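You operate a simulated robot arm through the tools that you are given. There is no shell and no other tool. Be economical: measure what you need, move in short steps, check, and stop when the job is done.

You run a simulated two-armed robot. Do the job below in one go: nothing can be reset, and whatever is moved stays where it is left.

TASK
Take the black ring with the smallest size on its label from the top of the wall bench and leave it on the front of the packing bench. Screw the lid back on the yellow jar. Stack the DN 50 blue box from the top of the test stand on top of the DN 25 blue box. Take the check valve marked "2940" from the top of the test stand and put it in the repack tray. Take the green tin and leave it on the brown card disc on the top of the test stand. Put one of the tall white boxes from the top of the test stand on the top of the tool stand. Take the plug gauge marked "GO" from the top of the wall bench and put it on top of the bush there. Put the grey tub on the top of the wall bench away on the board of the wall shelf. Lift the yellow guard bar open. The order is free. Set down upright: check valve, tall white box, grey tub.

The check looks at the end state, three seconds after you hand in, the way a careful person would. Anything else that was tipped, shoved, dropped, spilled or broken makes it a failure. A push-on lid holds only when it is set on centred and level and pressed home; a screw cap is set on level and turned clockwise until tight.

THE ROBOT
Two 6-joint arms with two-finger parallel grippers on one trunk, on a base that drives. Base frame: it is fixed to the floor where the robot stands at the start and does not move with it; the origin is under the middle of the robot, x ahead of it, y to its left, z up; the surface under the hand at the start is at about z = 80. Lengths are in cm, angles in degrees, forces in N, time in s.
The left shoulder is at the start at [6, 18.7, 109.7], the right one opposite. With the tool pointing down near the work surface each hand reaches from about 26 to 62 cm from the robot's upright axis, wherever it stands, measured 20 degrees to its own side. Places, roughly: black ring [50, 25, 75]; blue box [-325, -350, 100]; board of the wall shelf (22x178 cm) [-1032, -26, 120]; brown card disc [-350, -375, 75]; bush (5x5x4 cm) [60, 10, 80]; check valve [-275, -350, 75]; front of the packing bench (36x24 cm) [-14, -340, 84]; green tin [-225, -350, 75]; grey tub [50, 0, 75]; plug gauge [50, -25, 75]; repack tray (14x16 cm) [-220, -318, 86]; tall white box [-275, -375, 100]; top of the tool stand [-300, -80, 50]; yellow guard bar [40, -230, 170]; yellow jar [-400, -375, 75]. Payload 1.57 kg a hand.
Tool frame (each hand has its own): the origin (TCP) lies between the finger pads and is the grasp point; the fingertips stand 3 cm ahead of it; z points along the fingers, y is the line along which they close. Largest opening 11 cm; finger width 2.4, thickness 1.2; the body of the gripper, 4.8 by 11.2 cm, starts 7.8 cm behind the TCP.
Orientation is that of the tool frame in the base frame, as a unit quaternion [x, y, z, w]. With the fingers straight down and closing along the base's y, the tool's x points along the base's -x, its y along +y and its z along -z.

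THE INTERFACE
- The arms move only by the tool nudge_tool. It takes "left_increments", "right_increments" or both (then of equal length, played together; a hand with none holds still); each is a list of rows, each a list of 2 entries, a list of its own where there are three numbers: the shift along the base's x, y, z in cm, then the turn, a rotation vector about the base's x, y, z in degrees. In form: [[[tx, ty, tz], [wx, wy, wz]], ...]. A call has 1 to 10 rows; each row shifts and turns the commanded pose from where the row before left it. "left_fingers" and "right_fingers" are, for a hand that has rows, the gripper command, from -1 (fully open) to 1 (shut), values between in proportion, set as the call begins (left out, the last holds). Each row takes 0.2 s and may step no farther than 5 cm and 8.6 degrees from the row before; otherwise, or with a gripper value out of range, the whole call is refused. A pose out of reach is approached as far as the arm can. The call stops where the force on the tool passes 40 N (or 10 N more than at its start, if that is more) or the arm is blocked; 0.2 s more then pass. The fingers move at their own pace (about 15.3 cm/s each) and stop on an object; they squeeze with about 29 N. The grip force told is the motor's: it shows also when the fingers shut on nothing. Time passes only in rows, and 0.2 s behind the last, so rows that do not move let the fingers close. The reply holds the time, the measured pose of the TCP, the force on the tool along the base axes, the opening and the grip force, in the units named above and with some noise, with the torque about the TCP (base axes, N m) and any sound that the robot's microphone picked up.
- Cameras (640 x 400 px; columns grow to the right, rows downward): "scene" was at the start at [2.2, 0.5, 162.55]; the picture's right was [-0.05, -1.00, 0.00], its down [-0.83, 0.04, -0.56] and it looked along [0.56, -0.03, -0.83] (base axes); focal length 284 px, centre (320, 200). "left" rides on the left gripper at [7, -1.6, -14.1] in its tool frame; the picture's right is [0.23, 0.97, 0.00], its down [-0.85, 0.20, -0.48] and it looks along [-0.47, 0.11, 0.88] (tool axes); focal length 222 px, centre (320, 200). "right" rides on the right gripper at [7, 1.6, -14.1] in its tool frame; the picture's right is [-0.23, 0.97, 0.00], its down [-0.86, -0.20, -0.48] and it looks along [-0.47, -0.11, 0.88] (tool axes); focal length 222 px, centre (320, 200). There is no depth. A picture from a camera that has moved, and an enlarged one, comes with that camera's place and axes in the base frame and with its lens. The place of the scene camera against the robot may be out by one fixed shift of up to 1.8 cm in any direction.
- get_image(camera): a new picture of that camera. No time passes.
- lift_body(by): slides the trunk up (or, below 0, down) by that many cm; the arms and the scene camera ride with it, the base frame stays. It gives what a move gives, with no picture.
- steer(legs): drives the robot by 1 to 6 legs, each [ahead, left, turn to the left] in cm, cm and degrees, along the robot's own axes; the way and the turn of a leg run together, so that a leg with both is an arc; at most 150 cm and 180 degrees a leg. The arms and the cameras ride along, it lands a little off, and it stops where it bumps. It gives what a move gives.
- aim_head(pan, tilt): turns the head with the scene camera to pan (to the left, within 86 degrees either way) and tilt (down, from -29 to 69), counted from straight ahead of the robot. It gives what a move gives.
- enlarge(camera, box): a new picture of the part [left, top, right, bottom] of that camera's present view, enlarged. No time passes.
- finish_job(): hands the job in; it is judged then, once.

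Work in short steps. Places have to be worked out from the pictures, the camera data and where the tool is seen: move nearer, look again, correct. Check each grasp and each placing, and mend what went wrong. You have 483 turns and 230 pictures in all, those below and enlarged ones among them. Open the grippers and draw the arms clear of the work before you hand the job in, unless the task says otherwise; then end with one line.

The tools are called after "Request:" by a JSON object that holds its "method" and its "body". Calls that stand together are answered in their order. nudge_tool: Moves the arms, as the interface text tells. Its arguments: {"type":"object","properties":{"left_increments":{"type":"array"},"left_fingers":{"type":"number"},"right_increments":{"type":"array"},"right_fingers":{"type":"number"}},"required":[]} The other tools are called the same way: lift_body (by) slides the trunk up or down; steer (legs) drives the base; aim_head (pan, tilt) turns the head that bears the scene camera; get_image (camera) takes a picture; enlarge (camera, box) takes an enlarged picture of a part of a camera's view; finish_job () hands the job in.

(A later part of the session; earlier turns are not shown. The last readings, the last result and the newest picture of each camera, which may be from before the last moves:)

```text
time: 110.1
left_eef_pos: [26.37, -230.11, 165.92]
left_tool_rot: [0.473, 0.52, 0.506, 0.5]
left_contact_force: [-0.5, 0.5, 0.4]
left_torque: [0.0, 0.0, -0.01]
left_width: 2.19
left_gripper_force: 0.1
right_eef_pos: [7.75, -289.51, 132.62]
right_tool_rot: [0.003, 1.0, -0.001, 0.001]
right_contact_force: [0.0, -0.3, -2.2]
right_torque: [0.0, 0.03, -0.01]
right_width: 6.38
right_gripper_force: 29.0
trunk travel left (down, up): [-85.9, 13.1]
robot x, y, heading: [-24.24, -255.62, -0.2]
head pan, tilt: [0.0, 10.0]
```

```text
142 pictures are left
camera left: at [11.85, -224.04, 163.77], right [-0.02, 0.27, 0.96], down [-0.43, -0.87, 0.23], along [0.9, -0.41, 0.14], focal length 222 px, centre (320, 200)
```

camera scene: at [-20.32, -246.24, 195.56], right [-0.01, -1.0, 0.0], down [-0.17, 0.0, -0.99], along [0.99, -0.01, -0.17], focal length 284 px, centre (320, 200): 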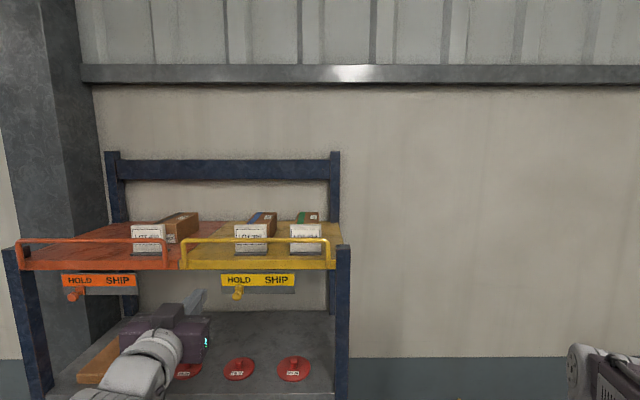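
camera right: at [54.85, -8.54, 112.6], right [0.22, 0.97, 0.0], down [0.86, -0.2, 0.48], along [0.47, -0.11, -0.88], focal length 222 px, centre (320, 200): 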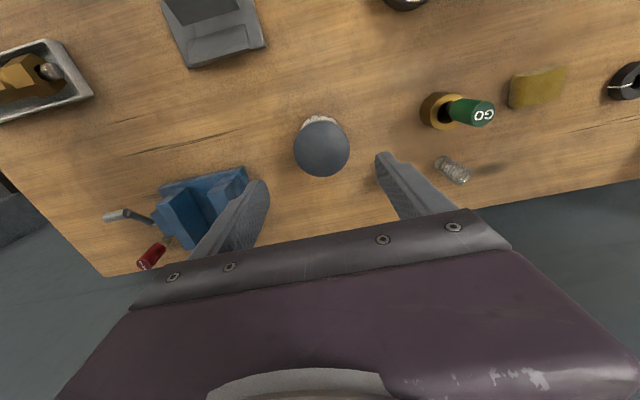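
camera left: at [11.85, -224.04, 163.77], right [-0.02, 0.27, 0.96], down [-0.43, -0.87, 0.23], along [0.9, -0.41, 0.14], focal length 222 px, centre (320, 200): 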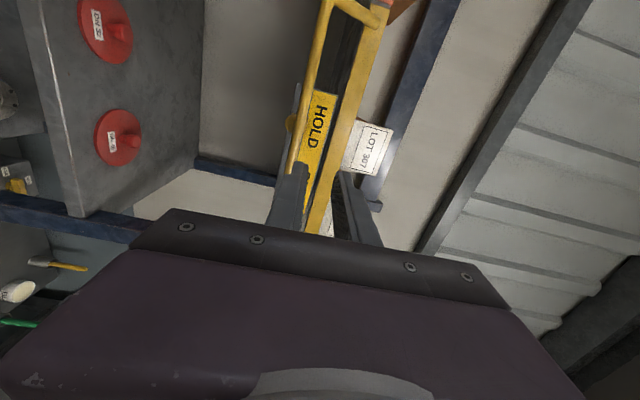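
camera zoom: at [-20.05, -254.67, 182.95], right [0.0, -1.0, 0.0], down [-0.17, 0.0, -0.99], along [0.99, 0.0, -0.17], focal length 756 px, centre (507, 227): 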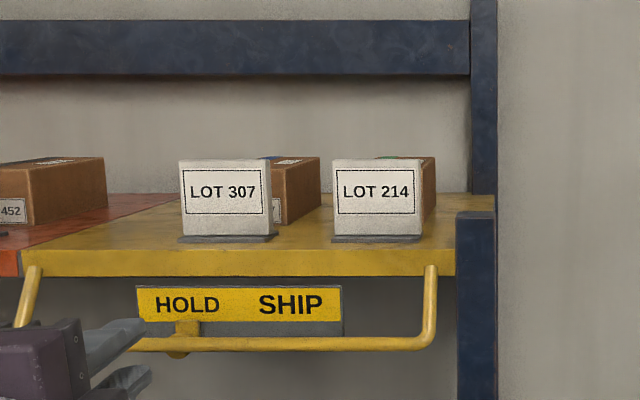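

The bar now hangs open on its own, knob untouched. I back away and turn the left hand back to pointing down.

Request:
{"method": "steer", "body": {"legs": [[-40, 0, 0]]}}

Request:
{"method": "nudge_tool", "body": {"left_increments": [[[0, 0, 0], [-8.5, 0, 0]], [[0, 0, 0], [-8.5, 0, 0]], [[0, 0, 0], [-8.5, 0, 0]], [[0, 0, 0], [-8.5, 0, 0]], [[0, 0, 0], [-8.5, 0, 0]], [[0, 0, 0], [-8.5, 0, 0]], [[0, 0, 0], [-8.5, 0, 0]], [[0, 0, 0], [-8.5, 0, 0]], [[0, 0, 0], [-8.5, 0, 0]], [[0, 0, 0], [-8.5, 0, 0]]]}}

Request:
{"method": "nudge_tool", "body": {"left_increments": [[[-1, 0, -3], [0, 8.2, 0]], [[-1, 0, -3], [0, 8.2, 0]], [[-1, 0, -3], [0, 8.2, 0]], [[-1, 0, -3], [0, 8.2, 0]], [[-1, 0, -3], [0, 8.2, 0]], [[-1, 0, -3], [0, 8.2, 0]], [[-1, 0, -3], [0, 8.2, 0]], [[-1, 0, -3], [0, 8.2, 0]], [[-1, 0, -3], [0, 8.2, 0]], [[-1, 0, -3], [0, 8.2, 0]]]}}

Request:
{"method": "enlarge", "body": {"camera": "scene", "box": [100, 120, 420, 320]}}

```text
time: 112.6
left_eef_pos: [-12.54, -230.02, 165.82]
left_tool_rot: [0.476, 0.52, 0.504, 0.499]
left_contact_force: [0.0, 0.9, -0.1]
left_torque: [0.0, -0.04, 0.01]
left_width: 2.2
left_gripper_force: 0.0
right_eef_pos: [-31.64, -289.26, 132.52]
right_tool_rot: [0.006, 1.0, -0.001, -0.002]
right_contact_force: [-0.3, -0.2, -2.8]
right_torque: [-0.05, 0.05, 0.01]
right_width: 6.4
right_gripper_force: 29.0
trunk travel left (down, up): [-85.9, 13.1]
robot x, y, heading: [-63.87, -254.89, -0.7]
head pan, tilt: [0.0, 10.0]
```

```text
time: 114.8
left_eef_pos: [-12.69, -230.09, 165.82]
left_tool_rot: [0.011, 0.724, 0.019, 0.69]
left_contact_force: [-0.4, 0.6, 0.3]
left_torque: [-0.01, 0.03, -0.02]
left_width: 2.19
left_gripper_force: 0.2
right_eef_pos: [-31.78, -289.19, 132.44]
right_tool_rot: [0.005, 1.0, 0.0, -0.001]
right_contact_force: [1.2, 0.0, -2.3]
right_torque: [0.03, 0.04, -0.02]
right_width: 6.39
right_gripper_force: 29.2
trunk travel left (down, up): [-85.9, 13.1]
robot x, y, heading: [-63.89, -254.92, -0.7]
head pan, tilt: [0.0, 10.0]
```

```text
time: 117.0
left_eef_pos: [-22.69, -230.1, 135.73]
left_tool_rot: [0.023, 0.999, 0.007, 0.044]
left_contact_force: [-0.2, -0.2, -0.4]
left_torque: [0.03, 0.0, -0.03]
left_width: 2.19
left_gripper_force: 0.0
right_eef_pos: [-31.72, -289.21, 132.42]
right_tool_rot: [0.006, 1.0, -0.001, -0.001]
right_contact_force: [0.3, 0.0, -2.9]
right_torque: [0.03, 0.02, 0.0]
right_width: 6.4
right_gripper_force: 28.8
trunk travel left (down, up): [-85.9, 13.1]
robot x, y, heading: [-63.95, -255.0, -0.5]
head pan, tilt: [0.0, 10.0]
```

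```text
2.00 times, centred on (260, 220) of scene
camera zoom: at [-59.12, -254.27, 182.94], right [-0.01, -1.0, 0.0], down [-0.17, 0.0, -0.98], along [0.98, -0.01, -0.17], focal length 567 px, centre (440, 160)
```

zoom: 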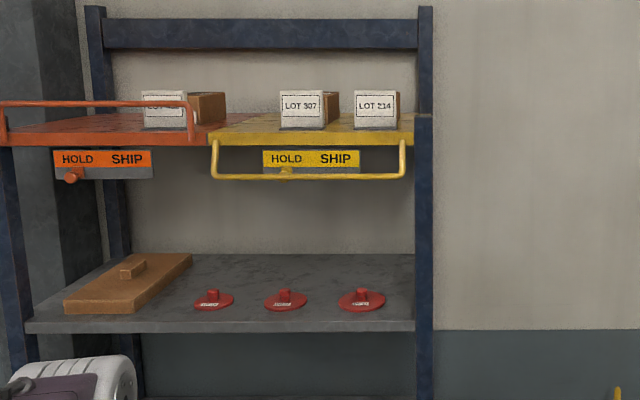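

Bar hangs open; all else undisturbed. I straighten the left tool, then turn around towards the wall shelf and look.

Request:
{"method": "nudge_tool", "body": {"left_increments": [[[0, 0, 0], [0, 5, 0]]]}}

Request:
{"method": "steer", "body": {"legs": [[0, 50, 0], [0, 0, 178]]}}

Request:
{"method": "get_image", "body": {"camera": "scene"}}

```text
time: 117.4
left_eef_pos: [-22.64, -230.09, 135.91]
left_tool_rot: [0.023, 1.0, 0.006, 0.001]
left_contact_force: [0.4, 0.6, 0.2]
left_torque: [0.02, -0.01, 0.03]
left_width: 2.21
left_gripper_force: 0.1
right_eef_pos: [-31.77, -289.39, 132.5]
right_tool_rot: [0.004, 1.0, 0.0, -0.002]
right_contact_force: [0.3, 0.2, -2.0]
right_torque: [0.0, -0.01, 0.0]
right_width: 6.38
right_gripper_force: 29.3
trunk travel left (down, up): [-85.9, 13.1]
robot x, y, heading: [-63.84, -255.1, -0.7]
head pan, tilt: [0.0, 10.0]
```

```text
time: 127.6
left_eef_pos: [-105.33, -228.16, 135.8]
left_tool_rot: [0.999, -0.043, -0.002, 0.006]
left_contact_force: [0.0, 0.0, -0.9]
left_torque: [-0.03, -0.01, 0.02]
left_width: 2.19
left_gripper_force: 0.0
right_eef_pos: [-94.0, -169.42, 132.61]
right_tool_rot: [1.0, -0.026, 0.001, -0.001]
right_contact_force: [0.0, -0.1, -2.5]
right_torque: [-0.01, -0.03, 0.01]
right_width: 6.39
right_gripper_force: 28.8
trunk travel left (down, up): [-85.9, 13.1]
robot x, y, heading: [-63.69, -204.78, 176.9]
head pan, tilt: [0.0, 10.0]
```

```text
140 pictures are left
camera scene: at [-65.6, -203.79, 182.94], right [0.05, 1.0, 0.0], down [0.17, -0.01, -0.98], along [-0.98, 0.05, -0.17], focal length 284 px, centre (320, 200)
```

scene: 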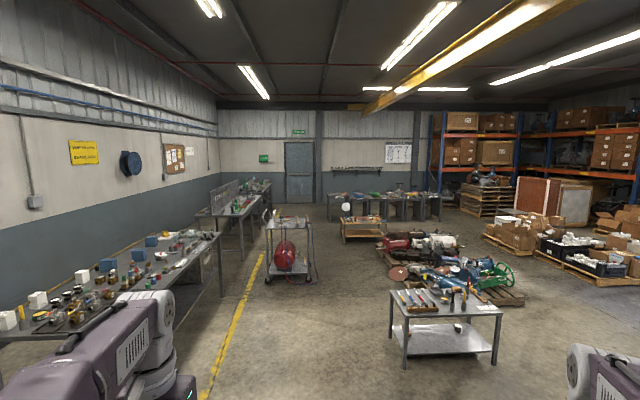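

The shelf is on the far wall. I drive forward 300 cm in the free corridor and look again.

Request:
{"method": "steer", "body": {"legs": [[150, 0, 0], [140, 0, 0], [0, -25, 0]]}}

Request:
{"method": "get_image", "body": {"camera": "scene"}}

```text
time: 143.1
left_eef_pos: [-395.67, -186.94, 135.81]
left_tool_rot: [0.999, -0.046, -0.002, 0.005]
left_contact_force: [-0.6, 0.4, -0.5]
left_torque: [0.01, 0.03, 0.0]
left_width: 2.2
left_gripper_force: 0.0
right_eef_pos: [-383.93, -128.18, 132.63]
right_tool_rot: [1.0, -0.028, 0.001, -0.003]
right_contact_force: [0.0, -0.8, -2.5]
right_torque: [0.01, 0.0, -0.01]
right_width: 6.4
right_gripper_force: 29.5
trunk travel left (down, up): [-85.9, 13.1]
robot x, y, heading: [-353.51, -163.58, 176.9]
head pan, tilt: [0.0, 10.0]
```

```text
139 pictures are left
camera scene: at [-355.82, -162.76, 182.94], right [0.06, 1.0, 0.0], down [0.17, -0.01, -0.98], along [-0.98, 0.06, -0.17], focal length 284 px, centre (320, 200)
```

scene: 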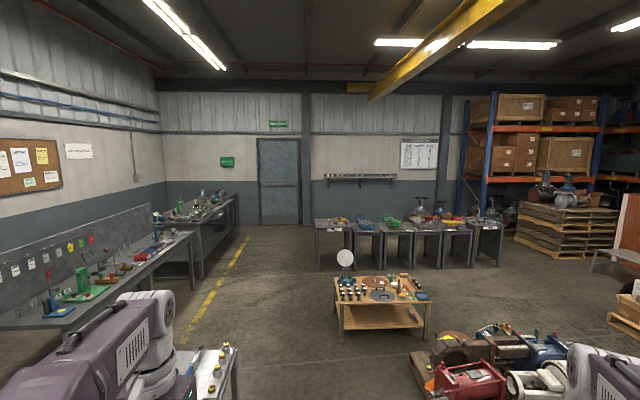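

The shelf is beyond a row of small tables (x≈-790…-850); I'll pass left of the wooden table and these. Drive three legs and look.

Request:
{"method": "steer", "body": {"legs": [[0, -20, 0], [150, 0, 0], [70, 65, 0], [50, 0, 0]]}}

Request:
{"method": "get_image", "body": {"camera": "scene"}}

```text
time: 158.8
left_eef_pos: [-669.0, -211.22, 135.85]
left_tool_rot: [0.999, -0.053, -0.003, 0.006]
left_contact_force: [-0.5, -0.1, -1.3]
left_torque: [0.0, 0.02, 0.01]
left_width: 2.22
left_gripper_force: 0.1
right_eef_pos: [-656.37, -152.68, 132.59]
right_tool_rot: [0.999, -0.035, 0.0, -0.001]
right_contact_force: [0.6, -0.5, -3.1]
right_torque: [0.02, -0.03, 0.03]
right_width: 6.38
right_gripper_force: 29.3
trunk travel left (down, up): [-85.9, 13.1]
robot x, y, heading: [-626.72, -188.58, 176.0]
head pan, tilt: [0.0, 10.0]
```

```text
138 pictures are left
camera scene: at [-628.65, -187.6, 182.95], right [0.07, 1.0, 0.0], down [0.17, -0.01, -0.99], along [-0.98, 0.07, -0.17], focal length 284 px, centre (320, 200)
```

scene: 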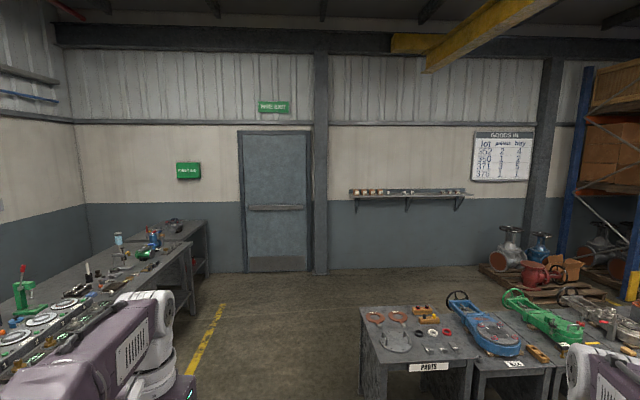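

I enlarge the shelf board to find free space.

Request:
{"method": "enlarge", "body": {"camera": "scene", "box": [335, 165, 495, 225]}}

Request:
{"method": "steer", "body": {"legs": [[150, 0, 4], [70, 0, 0]]}}

Request:
{"method": "aim_head", "body": {"pan": -30, "tilt": 20}}

Request:
{"method": "get_image", "body": {"camera": "scene"}}

```text
4.00 times, centred on (415, 195) of scene
camera zoom: at [-628.65, -187.6, 182.95], right [0.07, 1.0, 0.0], down [0.17, -0.01, -0.99], along [-0.98, 0.07, -0.17], focal length 1134 px, centre (-60, 220)
```

zoom: 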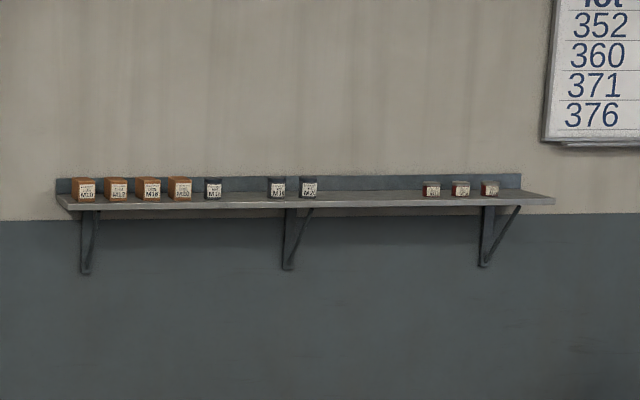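

```text
time: 169.7
left_eef_pos: [-887.32, -208.01, 135.85]
left_tool_rot: [1.0, -0.023, -0.003, 0.006]
left_contact_force: [-0.3, -0.5, -0.6]
left_torque: [-0.02, 0.03, -0.02]
left_width: 2.19
left_gripper_force: 0.0
right_eef_pos: [-878.45, -148.88, 132.6]
right_tool_rot: [1.0, -0.005, 0.0, -0.001]
right_contact_force: [-0.5, -0.2, -2.7]
right_torque: [0.02, 0.01, -0.02]
right_width: 6.38
right_gripper_force: 29.3
trunk travel left (down, up): [-85.9, 13.1]
robot x, y, heading: [-846.2, -182.59, 179.6]
head pan, tilt: [0.0, 10.0]
```

```text
time: 170.7
left_eef_pos: [-887.45, -207.93, 135.81]
left_tool_rot: [1.0, -0.022, -0.003, 0.006]
left_contact_force: [0.3, 0.2, 0.4]
left_torque: [0.01, -0.01, 0.0]
left_width: 2.19
left_gripper_force: 0.0
right_eef_pos: [-878.4, -148.87, 132.52]
right_tool_rot: [1.0, -0.006, 0.001, -0.001]
right_contact_force: [-0.5, -0.7, -2.0]
right_torque: [0.0, -0.04, 0.01]
right_width: 6.38
right_gripper_force: 28.7
trunk travel left (down, up): [-85.9, 13.1]
robot x, y, heading: [-846.39, -183.01, 179.6]
head pan, tilt: [-30.0, 20.0]
```

```text
136 pictures are left
camera scene: at [-847.39, -177.36, 181.32], right [0.51, 0.86, 0.0], down [0.29, -0.17, -0.94], along [-0.81, 0.48, -0.34], focal length 284 px, centre (320, 200)
```

scene: 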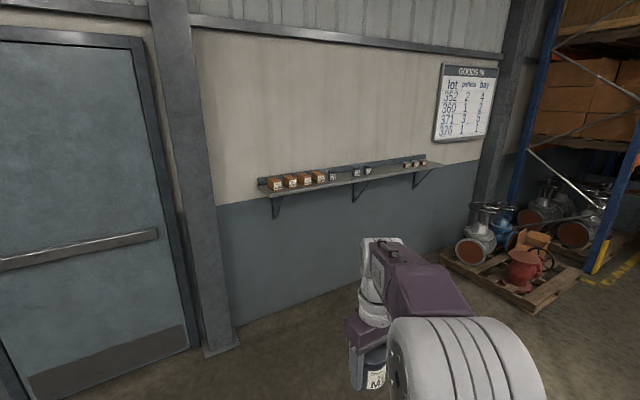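

There's plenty of space on the board, beside the other tubs (y≈-5). I drive there.

Request:
{"method": "steer", "body": {"legs": [[70, 0, 0], [0, -145, 0]]}}

Request:
{"method": "aim_head", "body": {"pan": -10, "tilt": 35}}

Request:
{"method": "get_image", "body": {"camera": "scene"}}

```text
time: 181.3
left_eef_pos: [-953.16, -59.89, 135.71]
left_tool_rot: [0.999, -0.032, -0.002, 0.006]
left_contact_force: [0.7, -0.3, 0.0]
left_torque: [0.02, 0.03, 0.0]
left_width: 2.21
left_gripper_force: 0.1
right_eef_pos: [-943.15, -0.87, 132.57]
right_tool_rot: [1.0, -0.015, 0.001, -0.001]
right_contact_force: [-0.1, 0.0, -2.0]
right_torque: [0.01, -0.01, 0.03]
right_width: 6.41
right_gripper_force: 29.3
trunk travel left (down, up): [-85.9, 13.1]
robot x, y, heading: [-911.78, -35.68, 178.3]
head pan, tilt: [-30.0, 20.0]
```

```text
time: 182.1
left_eef_pos: [-953.1, -59.84, 135.88]
left_tool_rot: [0.999, -0.032, -0.002, 0.006]
left_contact_force: [-0.8, -0.1, 0.7]
left_torque: [0.01, -0.01, -0.02]
left_width: 2.18
left_gripper_force: 0.1
right_eef_pos: [-942.95, -0.85, 132.52]
right_tool_rot: [1.0, -0.014, 0.001, -0.001]
right_contact_force: [0.7, 0.6, -2.3]
right_torque: [-0.02, -0.03, 0.0]
right_width: 6.4
right_gripper_force: 29.1
trunk travel left (down, up): [-85.9, 13.1]
robot x, y, heading: [-911.89, -35.36, 178.1]
head pan, tilt: [-10.0, 35.0]
```

```text
135 pictures are left
camera scene: at [-913.24, -33.05, 178.93], right [0.2, 0.98, 0.0], down [0.56, -0.12, -0.82], along [-0.8, 0.17, -0.57], focal length 284 px, centre (320, 200)
```

scene: 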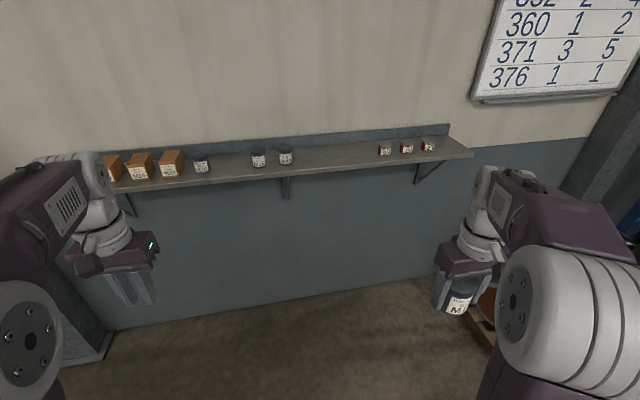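

Free stretch y -20…+17 on the board, depth centre x≈-1030. I raise the left hand and drive 62 ahead.

Request:
{"method": "nudge_tool", "body": {"left_increments": [[[3, 0, 4], [0, 0, 0]], [[3, 0, 4], [0, 0, 0]], [[3, 0, 2], [0, 0, 0]]]}}

Request:
{"method": "steer", "body": {"legs": [[62, 0, 1.7]]}}

Request:
{"method": "get_image", "body": {"camera": "scene"}}

Request:
{"method": "get_image", "body": {"camera": "right"}}

```text
time: 182.9
left_eef_pos: [-943.9, -59.88, 145.87]
left_tool_rot: [0.999, -0.032, -0.002, 0.006]
left_contact_force: [0.4, 0.3, 0.2]
left_torque: [0.0, -0.01, -0.04]
left_width: 2.22
left_gripper_force: 0.0
right_eef_pos: [-942.93, -0.9, 132.63]
right_tool_rot: [1.0, -0.014, 0.0, -0.001]
right_contact_force: [-0.1, 0.1, -2.1]
right_torque: [0.01, -0.04, 0.02]
right_width: 6.43
right_gripper_force: 28.6
trunk travel left (down, up): [-85.9, 13.1]
robot x, y, heading: [-911.89, -35.58, 178.3]
head pan, tilt: [-10.0, 35.0]
```

```text
time: 186.4
left_eef_pos: [-1005.11, -60.87, 146.0]
left_tool_rot: [1.0, -0.01, -0.003, 0.006]
left_contact_force: [-0.3, 0.2, -1.1]
left_torque: [-0.02, 0.02, -0.01]
left_width: 2.2
left_gripper_force: 0.1
right_eef_pos: [-1006.48, -1.72, 132.63]
right_tool_rot: [1.0, 0.008, -0.002, -0.001]
right_contact_force: [-0.8, -0.2, -3.0]
right_torque: [0.01, 0.0, 0.01]
right_width: 6.42
right_gripper_force: 28.6
trunk travel left (down, up): [-85.9, 13.1]
robot x, y, heading: [-973.53, -35.14, -178.9]
head pan, tilt: [-10.0, 35.0]
```

```text
134 pictures are left
camera scene: at [-975.2, -32.74, 178.93], right [0.16, 0.99, 0.0], down [0.57, -0.09, -0.82], along [-0.81, 0.13, -0.57], focal length 284 px, centre (320, 200)
```

scene: 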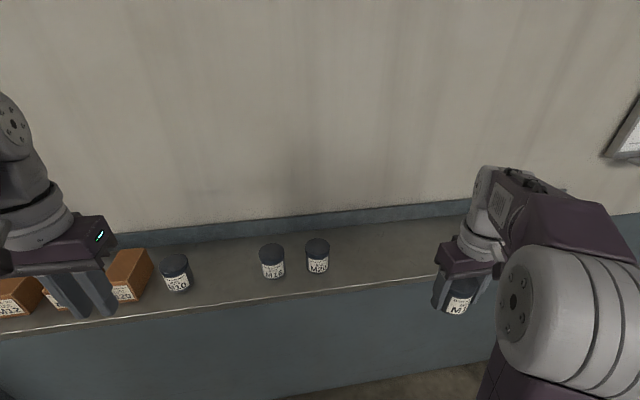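

```text
133 pictures are left
camera right: at [-999.41, -3.43, 146.83], right [-0.21, -0.98, 0.0], down [-0.86, 0.19, 0.48], along [-0.47, 0.1, -0.88], focal length 222 px, centre (320, 200)
```

right: 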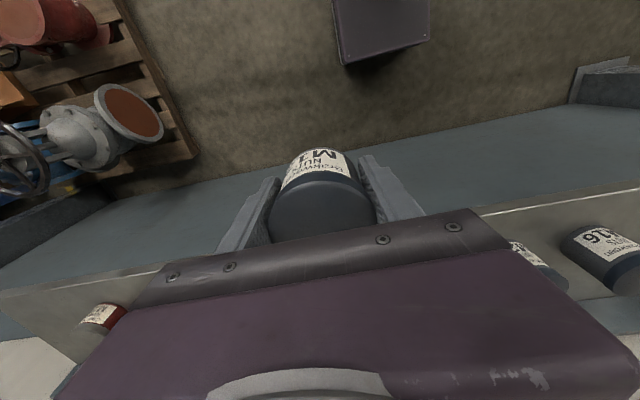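

Free space confirmed. I drive 9 more cm ahead, then extend the right arm over the board.

Request:
{"method": "steer", "body": {"legs": [[9, 0, -1.2]]}}

Request:
{"method": "nudge_tool", "body": {"right_increments": [[[-4, 0, 0], [0, 0, 0]], [[-4, 0, 0], [0, 0, 0]], [[-4, 0, 0], [0, 0, 0]]]}}

Request:
{"method": "get_image", "body": {"camera": "scene"}}

Request:
{"method": "get_image", "body": {"camera": "right"}}

```text
time: 187.5
left_eef_pos: [-1013.99, -60.26, 146.05]
left_tool_rot: [1.0, -0.021, -0.005, 0.006]
left_contact_force: [0.8, 0.6, 0.6]
left_torque: [0.0, 0.06, 0.0]
left_width: 2.21
left_gripper_force: 0.0
right_eef_pos: [-1014.25, -1.23, 132.75]
right_tool_rot: [1.0, -0.003, -0.002, 0.0]
right_contact_force: [1.7, 0.5, -1.6]
right_torque: [0.0, 0.02, -0.01]
right_width: 6.4
right_gripper_force: 29.1
trunk travel left (down, up): [-85.9, 13.1]
robot x, y, heading: [-982.84, -35.19, 179.7]
head pan, tilt: [-10.0, 35.0]
```

```text
time: 188.3
left_eef_pos: [-1015.08, -60.24, 145.9]
left_tool_rot: [1.0, -0.021, -0.001, 0.006]
left_contact_force: [-1.1, -0.2, -0.4]
left_torque: [-0.02, -0.07, 0.01]
left_width: 2.18
left_gripper_force: 0.1
right_eef_pos: [-1027.49, -1.46, 132.35]
right_tool_rot: [1.0, -0.002, 0.002, -0.001]
right_contact_force: [0.0, -0.4, -3.1]
right_torque: [0.0, -0.08, 0.0]
right_width: 6.38
right_gripper_force: 29.3
trunk travel left (down, up): [-85.9, 13.1]
robot x, y, heading: [-982.86, -35.2, 179.6]
head pan, tilt: [-10.0, 35.0]
```

```text
132 pictures are left
camera scene: at [-984.93, -32.73, 178.92], right [0.18, 0.98, 0.0], down [0.57, -0.1, -0.82], along [-0.8, 0.15, -0.58], focal length 284 px, centre (320, 200)
```

scene: 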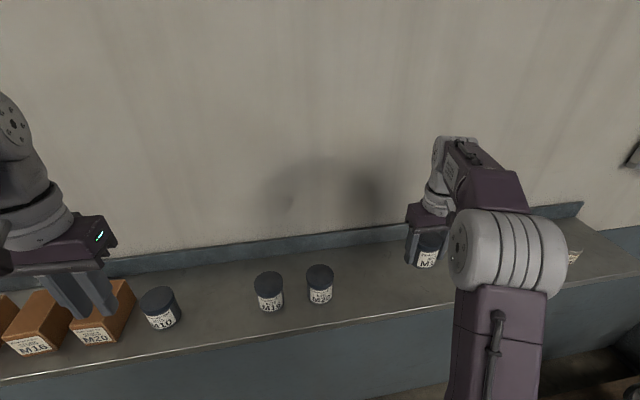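

```text
131 pictures are left
camera right: at [-1020.57, -3.18, 146.52], right [-0.23, -0.97, 0.0], down [-0.86, 0.2, 0.47], along [-0.46, 0.11, -0.88], focal length 222 px, centre (320, 200)
```

right: 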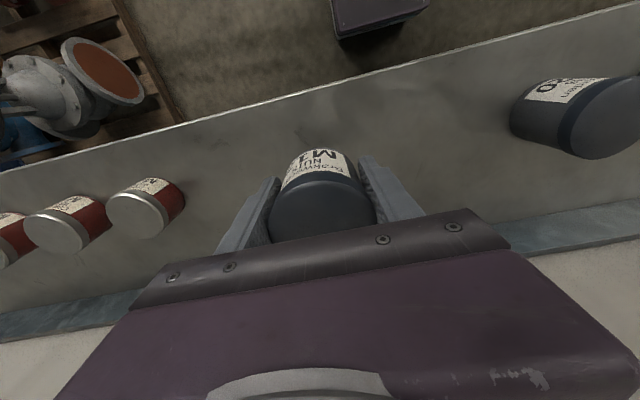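

Over the free board. I lower 7 cm, then in small steps until contact.

Request:
{"method": "nudge_tool", "body": {"right_increments": [[[0, 0, -3.5], [0, 0, 0]], [[0, 0, -3], [0, 0, 0]]]}}

Request:
{"method": "nudge_tool", "body": {"right_increments": [[[0, 0, -0.6], [0, 0, 0]], [[0, 0, -0.6], [0, 0, 0]], [[0, 0, -0.6], [0, 0, 0]], [[0, 0, -0.6], [0, 0, 0]]]}}

```text
time: 188.9
left_eef_pos: [-1014.88, -60.11, 145.91]
left_tool_rot: [1.0, -0.021, -0.001, 0.006]
left_contact_force: [-0.5, 0.5, 0.6]
left_torque: [0.01, 0.01, 0.01]
left_width: 2.22
left_gripper_force: 0.0
right_eef_pos: [-1027.31, -1.26, 125.96]
right_tool_rot: [1.0, -0.003, 0.0, -0.001]
right_contact_force: [-0.5, -0.1, -1.6]
right_torque: [0.0, -0.04, -0.01]
right_width: 6.41
right_gripper_force: 29.6
trunk travel left (down, up): [-85.9, 13.1]
robot x, y, heading: [-982.59, -35.17, 179.6]
head pan, tilt: [-10.0, 35.0]
```

```text
time: 189.9
left_eef_pos: [-1014.57, -60.33, 145.93]
left_tool_rot: [1.0, -0.02, -0.004, 0.007]
left_contact_force: [0.0, -0.9, 0.0]
left_torque: [0.01, 0.01, -0.01]
left_width: 2.21
left_gripper_force: 0.0
right_eef_pos: [-1027.04, -1.37, 124.02]
right_tool_rot: [1.0, -0.004, -0.003, -0.002]
right_contact_force: [-5.2, 2.7, 17.8]
right_torque: [-0.33, -0.09, -0.05]
right_width: 6.4
right_gripper_force: 28.3
trunk travel left (down, up): [-85.9, 13.1]
robot x, y, heading: [-983.15, -35.44, 179.7]
head pan, tilt: [-10.0, 35.0]
```

Contact at TCP 124.0 (board 120). I ease and release, then rise.

Request:
{"method": "nudge_tool", "body": {"right_increments": [[[0, 0, 0.25], [0, 0, 0]], [[0, 0, 0], [0, 0, 0]]], "right_fingers": -0.6}}

Request:
{"method": "nudge_tool", "body": {"right_increments": [[[0, 0, 3], [0, 0, 0]], [[0, 0, 4], [0, 0, 0]], [[0, 0, 4], [0, 0, 0]], [[4, 0, 2], [0, 0, 0]], [[4, 0, 0], [0, 0, 0]], [[4, 0, 0], [0, 0, 0]], [[4, 0, 0], [0, 0, 0]]]}}

Request:
{"method": "enlarge", "body": {"camera": "scene", "box": [220, 180, 540, 360]}}

```text
time: 190.5
left_eef_pos: [-1014.64, -60.24, 145.85]
left_tool_rot: [1.0, -0.021, -0.002, 0.007]
left_contact_force: [-0.6, 0.2, 0.6]
left_torque: [0.01, 0.0, -0.02]
left_width: 2.23
left_gripper_force: 0.0
right_eef_pos: [-1026.85, -1.2, 123.93]
right_tool_rot: [1.0, -0.002, 0.0, 0.0]
right_contact_force: [0.4, -0.3, -0.4]
right_torque: [0.03, 0.05, 0.0]
right_width: 8.79
right_gripper_force: 0.1
trunk travel left (down, up): [-85.9, 13.1]
robot x, y, heading: [-982.83, -35.41, 179.6]
head pan, tilt: [-10.0, 35.0]
```

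```text
time: 192.1
left_eef_pos: [-1014.46, -60.37, 145.86]
left_tool_rot: [1.0, -0.02, -0.004, 0.005]
left_contact_force: [-0.2, 0.1, 0.6]
left_torque: [0.01, 0.01, -0.03]
left_width: 2.19
left_gripper_force: 0.1
right_eef_pos: [-1010.84, -1.32, 137.13]
right_tool_rot: [1.0, -0.003, 0.0, -0.001]
right_contact_force: [0.1, -0.8, -0.1]
right_torque: [0.02, 0.02, 0.0]
right_width: 8.8
right_gripper_force: 0.0
trunk travel left (down, up): [-85.9, 13.1]
robot x, y, heading: [-983.06, -35.03, 179.7]
head pan, tilt: [-10.0, 35.0]
```

```text
2.00 times, centred on (380, 270) of scene
camera zoom: at [-984.2, -32.82, 178.93], right [0.18, 0.98, 0.0], down [0.56, -0.1, -0.82], along [-0.81, 0.15, -0.57], focal length 567 px, centre (200, 60)
```

zoom: 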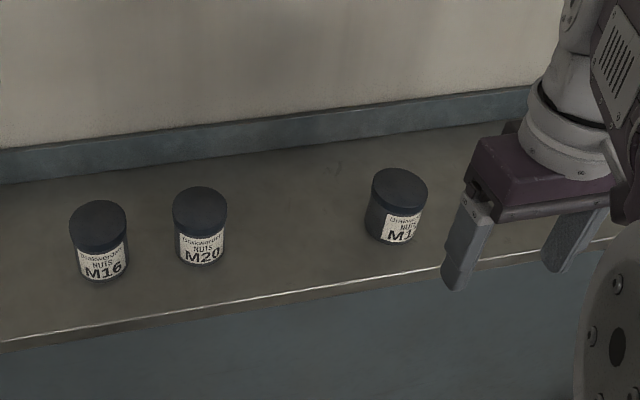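

Tub stands well. Now back towards the test stand: reverse, shift and turn around.

Request:
{"method": "nudge_tool", "body": {"left_increments": [[[4, 0, 0], [0, 0, 0]], [[4, 0, 0], [0, 0, 0]]], "right_increments": [[[0, 0, 2], [0, 0, 0]], [[0, 0, 2], [0, 0, 0]]]}}

Request:
{"method": "steer", "body": {"legs": [[-72, 0, 0], [0, 150, 0], [0, 0, 180], [150, 0, 0], [150, 0, 0]]}}

Request:
{"method": "aim_head", "body": {"pan": 0, "tilt": 15}}

Request:
{"method": "get_image", "body": {"camera": "scene"}}

```text
time: 192.7
left_eef_pos: [-1006.24, -60.09, 145.99]
left_tool_rot: [1.0, -0.021, -0.005, 0.006]
left_contact_force: [-0.2, -0.4, 0.1]
left_torque: [-0.01, 0.04, 0.03]
left_width: 2.21
left_gripper_force: 0.1
right_eef_pos: [-1010.47, -1.32, 141.24]
right_tool_rot: [1.0, -0.004, -0.001, -0.002]
right_contact_force: [-0.3, -0.3, 0.3]
right_torque: [-0.05, 0.01, -0.02]
right_width: 8.81
right_gripper_force: 0.0
trunk travel left (down, up): [-85.9, 13.1]
robot x, y, heading: [-982.98, -35.0, 179.7]
head pan, tilt: [-10.0, 35.0]
```

```text
time: 225.3
left_eef_pos: [-588.01, -158.15, 145.9]
left_tool_rot: [0.006, 1.0, 0.007, 0.002]
left_contact_force: [1.0, 0.2, -1.0]
left_torque: [-0.02, -0.02, 0.01]
left_width: 2.18
left_gripper_force: 0.1
right_eef_pos: [-581.93, -216.9, 141.12]
right_tool_rot: [-0.014, 1.0, -0.001, -0.001]
right_contact_force: [-0.2, -0.6, -0.5]
right_torque: [-0.04, 0.01, -0.01]
right_width: 8.79
right_gripper_force: 0.2
trunk travel left (down, up): [-85.9, 13.1]
robot x, y, heading: [-610.89, -184.24, 1.6]
head pan, tilt: [-10.0, 35.0]
```

```text
time: 226.2
left_eef_pos: [-587.88, -158.19, 145.99]
left_tool_rot: [0.006, 1.0, 0.006, 0.003]
left_contact_force: [-0.4, -0.4, 0.2]
left_torque: [0.0, 0.01, 0.0]
left_width: 2.21
left_gripper_force: 0.1
right_eef_pos: [-581.81, -216.81, 141.11]
right_tool_rot: [-0.013, 1.0, 0.0, -0.001]
right_contact_force: [0.2, -1.0, -0.2]
right_torque: [-0.05, -0.01, -0.02]
right_width: 8.8
right_gripper_force: 0.1
trunk travel left (down, up): [-85.9, 13.1]
robot x, y, heading: [-610.74, -184.06, 1.7]
head pan, tilt: [0.0, 15.0]
```

```text
129 pictures are left
camera scene: at [-606.49, -183.02, 182.12], right [0.03, -1.0, 0.0], down [-0.26, -0.01, -0.97], along [0.97, 0.02, -0.26], focal length 284 px, centre (320, 200)
```

scene: 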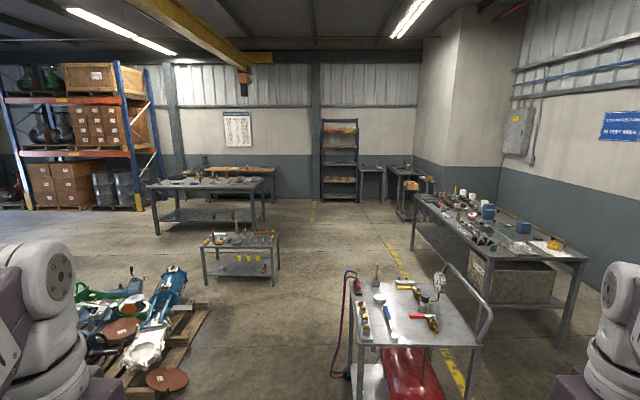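

The cart stands at x -500…-430, so I pass at y≈-142 and then turn to face the test stand.

Request:
{"method": "steer", "body": {"legs": [[0, 42, -1.7], [150, 0, 0], [110, 0, 0], [0, 0, -90], [50, 0, 0]]}}

Request:
{"method": "aim_head", "body": {"pan": 0, "tilt": 30}}

Request:
{"method": "get_image", "body": {"camera": "scene"}}

```text
time: 228.7
left_eef_pos: [-586.46, -127.03, 145.99]
left_tool_rot: [0.043, 0.999, 0.008, 0.003]
left_contact_force: [0.7, 0.5, -0.2]
left_torque: [0.06, 0.01, 0.03]
left_width: 2.21
left_gripper_force: 0.0
right_eef_pos: [-584.86, -186.07, 141.0]
right_tool_rot: [0.025, 1.0, 0.001, -0.001]
right_contact_force: [0.3, 0.2, 0.2]
right_torque: [0.06, -0.01, -0.02]
right_width: 8.78
right_gripper_force: 0.1
trunk travel left (down, up): [-85.9, 13.1]
robot x, y, heading: [-611.44, -150.61, -2.8]
head pan, tilt: [0.0, 15.0]
stopped in leg 1: the robot was blocked; the commanded pose is now the measured one
```

```text
time: 229.5
left_eef_pos: [-586.46, -126.82, 145.96]
left_tool_rot: [0.042, 0.999, 0.007, 0.003]
left_contact_force: [0.4, 0.8, 0.4]
left_torque: [0.03, 0.0, -0.01]
left_width: 2.2
left_gripper_force: 0.0
right_eef_pos: [-584.85, -185.78, 141.14]
right_tool_rot: [0.025, 1.0, -0.001, -0.001]
right_contact_force: [0.0, -0.2, 0.9]
right_torque: [0.04, -0.02, 0.04]
right_width: 8.77
right_gripper_force: 0.1
trunk travel left (down, up): [-85.9, 13.1]
robot x, y, heading: [-611.4, -150.81, -2.9]
head pan, tilt: [0.0, 30.0]
```

```text
128 pictures are left
camera scene: at [-607.28, -150.16, 179.72], right [-0.05, -1.0, 0.0], down [-0.5, 0.03, -0.87], along [0.87, -0.04, -0.5], focal length 284 px, centre (320, 200)
```

scene: 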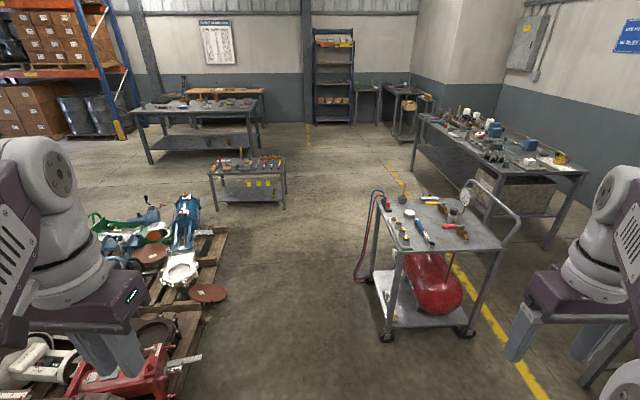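

I bumped something on the left (wooden table likely). I check it.

Request:
{"method": "aim_head", "body": {"pan": 80, "tilt": 40}}

Request:
{"method": "get_image", "body": {"camera": "scene"}}

```text
time: 231.0
left_eef_pos: [-586.46, -126.55, 145.92]
left_tool_rot: [0.042, 0.999, 0.005, 0.004]
left_contact_force: [-0.1, -0.2, 0.4]
left_torque: [-0.01, 0.02, 0.01]
left_width: 2.18
left_gripper_force: 0.1
right_eef_pos: [-584.8, -185.8, 141.12]
right_tool_rot: [0.025, 1.0, -0.001, -0.001]
right_contact_force: [-0.1, -0.7, -0.7]
right_torque: [-0.03, 0.0, 0.01]
right_width: 8.79
right_gripper_force: 0.0
trunk travel left (down, up): [-85.9, 13.1]
robot x, y, heading: [-611.46, -150.88, -2.5]
head pan, tilt: [80.0, 40.0]
```

```text
127 pictures are left
camera scene: at [-614.38, -141.11, 178.17], right [0.97, -0.22, 0.0], down [-0.14, -0.63, -0.77], along [0.17, 0.75, -0.64], focal length 284 px, centre (320, 200)
```

scene: 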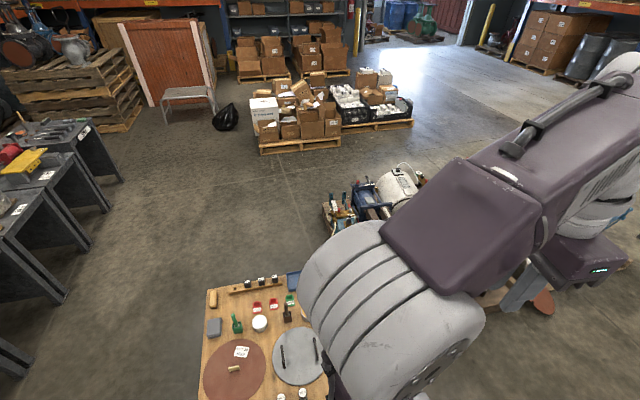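

Table items look undisturbed. I step right slightly, go ahead past the table, then left around the cart.

Request:
{"method": "steer", "body": {"legs": [[0, -6, 2.8], [60, 0, 0], [0, 20, 0], [150, 0, 0], [60, 0, 0], [0, 0, -90]]}}

Request:
{"method": "aim_head", "body": {"pan": 0, "tilt": 30}}

Request:
{"method": "get_image", "body": {"camera": "scene"}}

```text
time: 247.2
left_eef_pos: [-314.69, -115.52, 145.9]
left_tool_rot: [0.099, 0.995, 0.005, 0.003]
left_contact_force: [0.1, -0.4, 0.1]
left_torque: [0.03, -0.01, 0.03]
left_width: 2.21
left_gripper_force: 0.1
right_eef_pos: [-319.47, -174.28, 141.03]
right_tool_rot: [0.08, 0.997, -0.001, -0.002]
right_contact_force: [-0.1, -0.7, -0.1]
right_torque: [-0.01, 0.02, -0.02]
right_width: 8.83
right_gripper_force: 0.1
trunk travel left (down, up): [-85.9, 13.1]
robot x, y, heading: [-342.2, -136.58, -9.4]
head pan, tilt: [80.0, 40.0]
stopped in leg 6: the robot was blocked; the commanded pose is now the measured one
```

```text
time: 248.7
left_eef_pos: [-314.9, -115.32, 146.0]
left_tool_rot: [0.098, 0.995, 0.006, 0.004]
left_contact_force: [0.6, -0.2, -0.3]
left_torque: [0.02, -0.02, 0.01]
left_width: 2.2
left_gripper_force: 0.1
right_eef_pos: [-319.85, -174.32, 141.21]
right_tool_rot: [0.08, 0.997, -0.001, -0.001]
right_contact_force: [-0.1, 0.2, 0.0]
right_torque: [-0.03, -0.01, -0.02]
right_width: 8.8
right_gripper_force: 0.1
trunk travel left (down, up): [-85.9, 13.1]
robot x, y, heading: [-342.13, -136.61, -9.0]
head pan, tilt: [0.0, 30.0]
```

```text
126 pictures are left
camera scene: at [-338.21, -136.05, 179.71], right [-0.16, -0.99, 0.0], down [-0.49, 0.08, -0.87], along [0.86, -0.14, -0.5], focal length 284 px, centre (320, 200)
```

scene: 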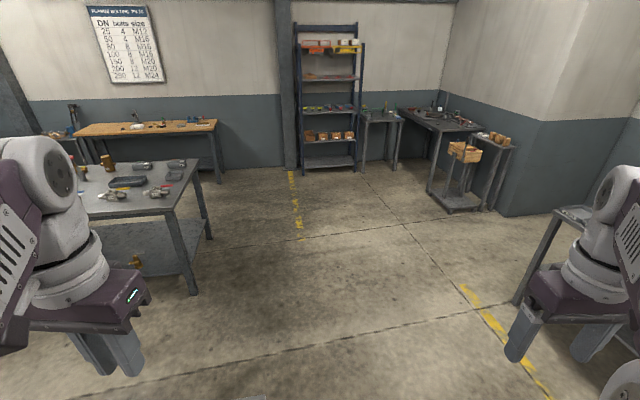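

Turning touched the tool stand on the left. I move right by 40 first, and then turn and check the stand.

Request:
{"method": "steer", "body": {"legs": [[0, -40, 0], [0, 0, -81]]}}

Request:
{"method": "aim_head", "body": {"pan": 86, "tilt": 45}}

Request:
{"method": "get_image", "body": {"camera": "scene"}}

Request:
{"method": "aim_head", "body": {"pan": 0, "tilt": 30}}

Request:
{"method": "get_image", "body": {"camera": "scene"}}

```text
time: 254.7
left_eef_pos: [-323.26, -199.36, 145.96]
left_tool_rot: [0.717, 0.697, 0.003, 0.005]
left_contact_force: [0.0, -0.9, 0.3]
left_torque: [0.01, -0.01, -0.01]
left_width: 2.2
left_gripper_force: 0.0
right_eef_pos: [-382.09, -204.41, 141.21]
right_tool_rot: [0.705, 0.71, 0.0, -0.001]
right_contact_force: [-0.2, 0.2, -0.3]
right_torque: [0.0, 0.0, -0.02]
right_width: 8.81
right_gripper_force: 0.0
trunk travel left (down, up): [-85.9, 13.1]
robot x, y, heading: [-348.53, -175.56, -89.5]
head pan, tilt: [0.0, 30.0]
```

```text
time: 256.3
left_eef_pos: [-323.14, -199.3, 145.91]
left_tool_rot: [0.717, 0.697, 0.002, 0.007]
left_contact_force: [0.1, 1.4, 1.1]
left_torque: [0.03, 0.0, -0.02]
left_width: 2.22
left_gripper_force: 0.1
right_eef_pos: [-382.05, -204.31, 141.26]
right_tool_rot: [0.705, 0.709, 0.001, -0.001]
right_contact_force: [0.6, 0.2, 0.6]
right_torque: [0.02, 0.0, 0.02]
right_width: 8.79
right_gripper_force: 0.1
trunk travel left (down, up): [-85.9, 13.1]
robot x, y, heading: [-348.66, -175.9, -89.5]
head pan, tilt: [85.9, 45.0]
```

```text
125 pictures are left
camera scene: at [-339.39, -169.51, 177.45], right [-0.06, -1.0, 0.0], down [-0.71, 0.05, -0.71], along [0.71, -0.04, -0.71], focal length 284 px, centre (320, 200)
```

scene: 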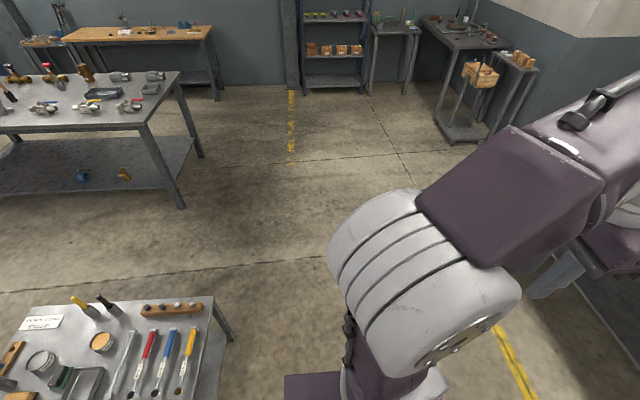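

```text
time: 257.9
left_eef_pos: [-323.16, -199.32, 145.88]
left_tool_rot: [0.717, 0.697, 0.002, 0.006]
left_contact_force: [0.8, 0.4, 0.6]
left_torque: [0.0, -0.01, 0.03]
left_width: 2.2
left_gripper_force: 0.0
right_eef_pos: [-382.04, -204.33, 141.22]
right_tool_rot: [0.705, 0.709, -0.001, -0.001]
right_contact_force: [-1.3, -0.2, -0.2]
right_torque: [0.02, -0.01, -0.02]
right_width: 8.81
right_gripper_force: 0.0
trunk travel left (down, up): [-85.9, 13.1]
robot x, y, heading: [-348.55, -175.78, -89.3]
head pan, tilt: [0.0, 30.0]
```

```text
124 pictures are left
camera scene: at [-347.42, -178.03, 179.71], right [-1.0, -0.01, 0.0], down [0.0, 0.5, -0.87], along [0.01, -0.87, -0.5], focal length 284 px, centre (320, 200)
```

scene: 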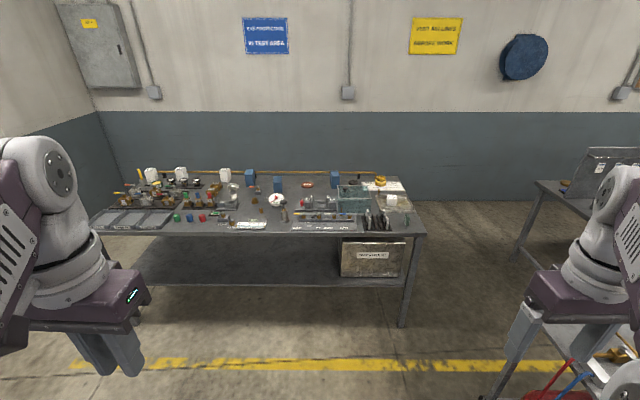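

Both stands look undisturbed. I enlarge the test stand top.

Request:
{"method": "enlarge", "body": {"camera": "scene", "box": [90, 155, 260, 240]}}

Request:
{"method": "enlarge", "body": {"camera": "scene", "box": [250, 155, 430, 245]}}

```text
3.76 times, centred on (175, 198) of scene
camera zoom: at [-347.42, -178.03, 179.71], right [-1.0, -0.01, 0.0], down [0.0, 0.5, -0.87], along [0.01, -0.87, -0.5], focal length 1068 px, centre (866, 209)
```

zoom: 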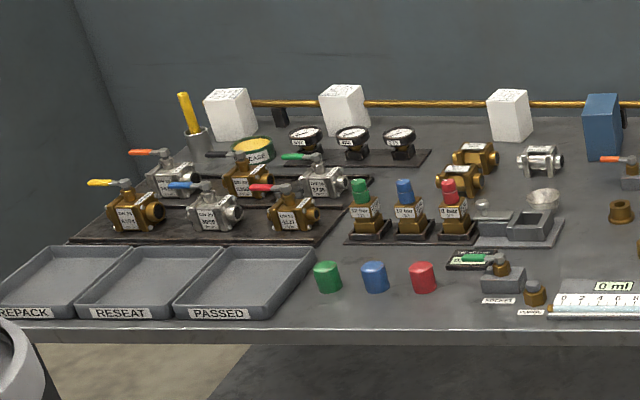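

```text
3.56 times, centred on (340, 200) of scene
camera zoom: at [-347.42, -178.03, 179.71], right [-1.0, -0.01, 0.0], down [0.0, 0.5, -0.87], along [0.01, -0.87, -0.5], focal length 1008 px, centre (249, 200)
```

zoom: 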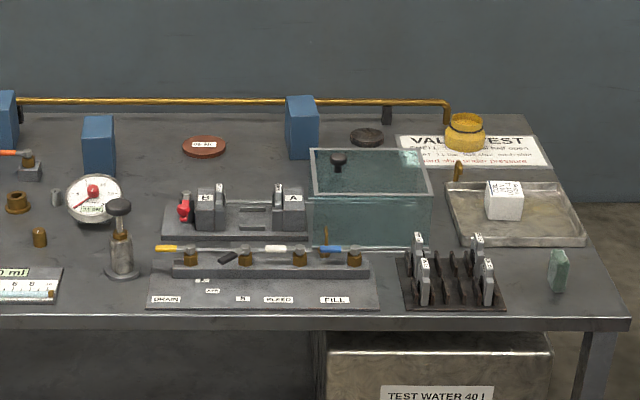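

The stand is deep: targets lie at y≈-352…-372, front edge at y≈-297. I drive to x≈-258 and approach the front edge to find how close the robot can stand.

Request:
{"method": "steer", "body": {"legs": [[0, 90, -0.7], [90, 0, 0], [30, 0, 0]]}}

Request:
{"method": "aim_head", "body": {"pan": 0, "tilt": 50}}

Request:
{"method": "get_image", "body": {"camera": "scene"}}

```text
time: 268.6
left_eef_pos: [-234.45, -320.33, 145.9]
left_tool_rot: [0.723, 0.691, 0.001, 0.008]
left_contact_force: [-0.4, 0.1, -0.7]
left_torque: [-0.02, -0.02, 0.0]
left_width: 2.2
left_gripper_force: 0.1
right_eef_pos: [-293.32, -324.49, 141.18]
right_tool_rot: [0.71, 0.704, -0.001, 0.0]
right_contact_force: [0.7, -0.8, -0.1]
right_torque: [-0.01, 0.01, -0.01]
right_width: 8.8
right_gripper_force: 0.0
trunk travel left (down, up): [-85.9, 13.1]
robot x, y, heading: [-259.23, -297.03, -90.8]
head pan, tilt: [0.0, 30.0]
```

```text
time: 269.5
left_eef_pos: [-234.49, -320.74, 145.9]
left_tool_rot: [0.722, 0.691, 0.003, 0.006]
left_contact_force: [0.0, 0.2, -0.6]
left_torque: [-0.01, -0.03, 0.01]
left_width: 2.21
left_gripper_force: 0.0
right_eef_pos: [-293.29, -324.78, 141.23]
right_tool_rot: [0.711, 0.704, 0.0, -0.002]
right_contact_force: [0.5, -0.5, 0.5]
right_torque: [0.0, -0.04, 0.03]
right_width: 8.81
right_gripper_force: 0.1
trunk travel left (down, up): [-85.9, 13.1]
robot x, y, heading: [-259.48, -296.42, -91.0]
head pan, tilt: [0.0, 50.0]
```

```text
121 pictures are left
camera scene: at [-258.3, -297.7, 176.76], right [-1.0, 0.01, 0.0], down [0.01, 0.77, -0.64], along [-0.01, -0.64, -0.77], focal length 284 px, centre (320, 200)
```

scene: 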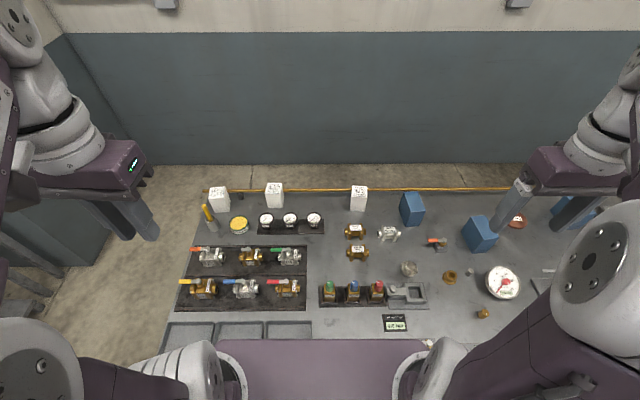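

Excellent, the robot can stand close. I enlarge to read the valves, blue boxes, tin.

Request:
{"method": "enlarge", "body": {"camera": "scene", "box": [330, 215, 410, 275]}}

Request:
{"method": "enlarge", "body": {"camera": "scene", "box": [390, 180, 560, 280]}}

Request:
{"method": "enlarge", "body": {"camera": "scene", "box": [190, 170, 310, 250]}}

```text
6.67 times, centred on (370, 245) of scene
camera zoom: at [-258.3, -297.7, 176.76], right [-1.0, 0.01, 0.0], down [0.01, 0.77, -0.64], along [-0.01, -0.64, -0.77], focal length 1890 px, centre (-13, -100)
```

zoom: 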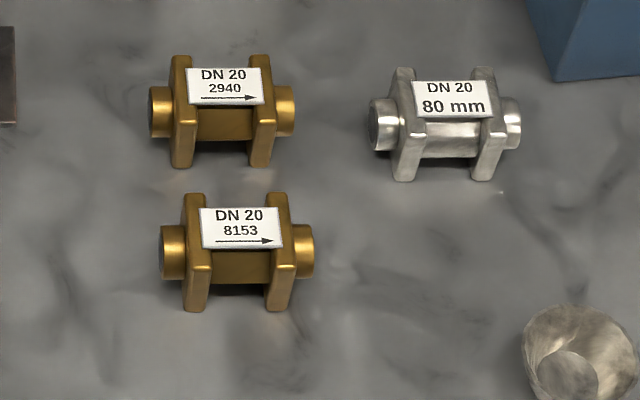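

```text
3.76 times, centred on (475, 230) of scene
camera zoom: at [-258.3, -297.7, 176.76], right [-1.0, 0.01, 0.0], down [0.01, 0.77, -0.64], along [-0.01, -0.64, -0.77], focal length 1068 px, centre (-264, 87)
```

zoom: 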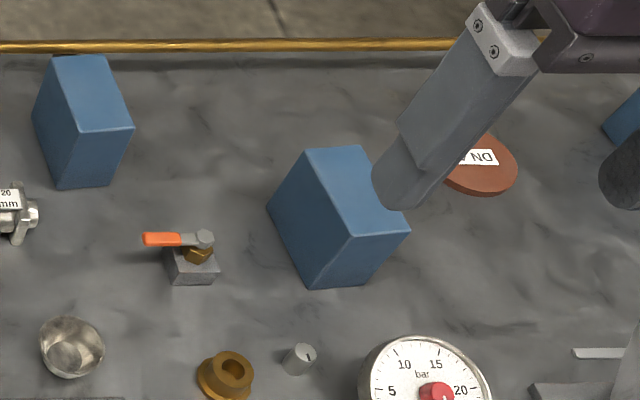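

```text
5.00 times, centred on (250, 210) of scene
camera zoom: at [-258.3, -297.7, 176.76], right [-1.0, 0.01, 0.0], down [0.01, 0.77, -0.64], along [-0.01, -0.64, -0.77], focal length 1418 px, centre (670, 150)
```

zoom: 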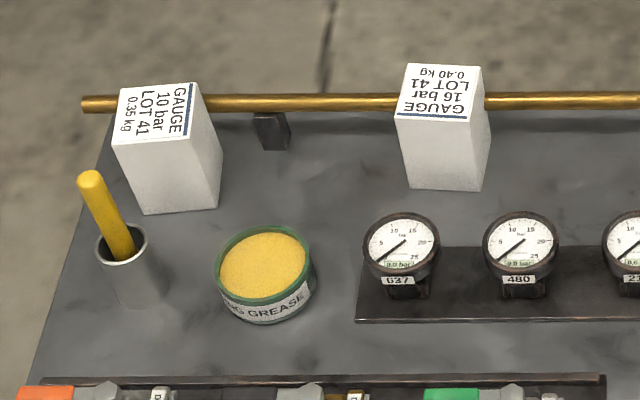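

Valve "2940" is the far brass one, at about [-273.5, -356.5]. I'll take it with the left hand by its ends; I shift the robot right and a bit ahead.

Request:
{"method": "steer", "body": {"legs": [[8, -13, 1]]}}

Request:
{"method": "nudge_tool", "body": {"left_increments": [[[-4, -3, -1], [0, 0, 0]], [[-4, -3, -2], [0, 0, 0]], [[-4, -3, -2], [0, 0, 0]], [[-4, -3, -2], [0, 0, 0]], [[-4, -3, -3], [0, 0, 0]], [[-3, -3, -4], [0, 0, 0]], [[-2, -3, -4], [0, 0, 0]]], "left_fingers": -1}}

Request:
{"method": "get_image", "body": {"camera": "left"}}

```text
time: 270.9
left_eef_pos: [-246.6, -328.13, 145.96]
left_tool_rot: [0.718, 0.696, 0.001, 0.007]
left_contact_force: [0.3, 0.1, 0.0]
left_torque: [0.03, 0.01, -0.01]
left_width: 2.19
left_gripper_force: 0.1
right_eef_pos: [-305.4, -333.09, 141.39]
right_tool_rot: [0.705, 0.709, -0.001, -0.002]
right_contact_force: [0.1, -0.5, 0.4]
right_torque: [0.01, 0.01, -0.03]
right_width: 8.79
right_gripper_force: 0.1
trunk travel left (down, up): [-85.9, 13.1]
robot x, y, heading: [-272.11, -304.5, -89.6]
head pan, tilt: [0.0, 50.0]
```

```text
refused: row 1 steps farther than a row can; nothing moved
```

```text
117 pictures are left
camera left: at [-248.15, -321.14, 159.83], right [0.98, 0.2, 0.01], down [0.17, -0.86, 0.49], along [0.1, -0.48, -0.87], focal length 222 px, centre (320, 200)
```

left: 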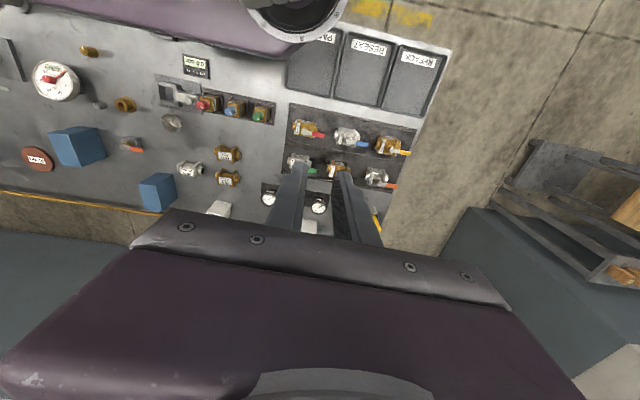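

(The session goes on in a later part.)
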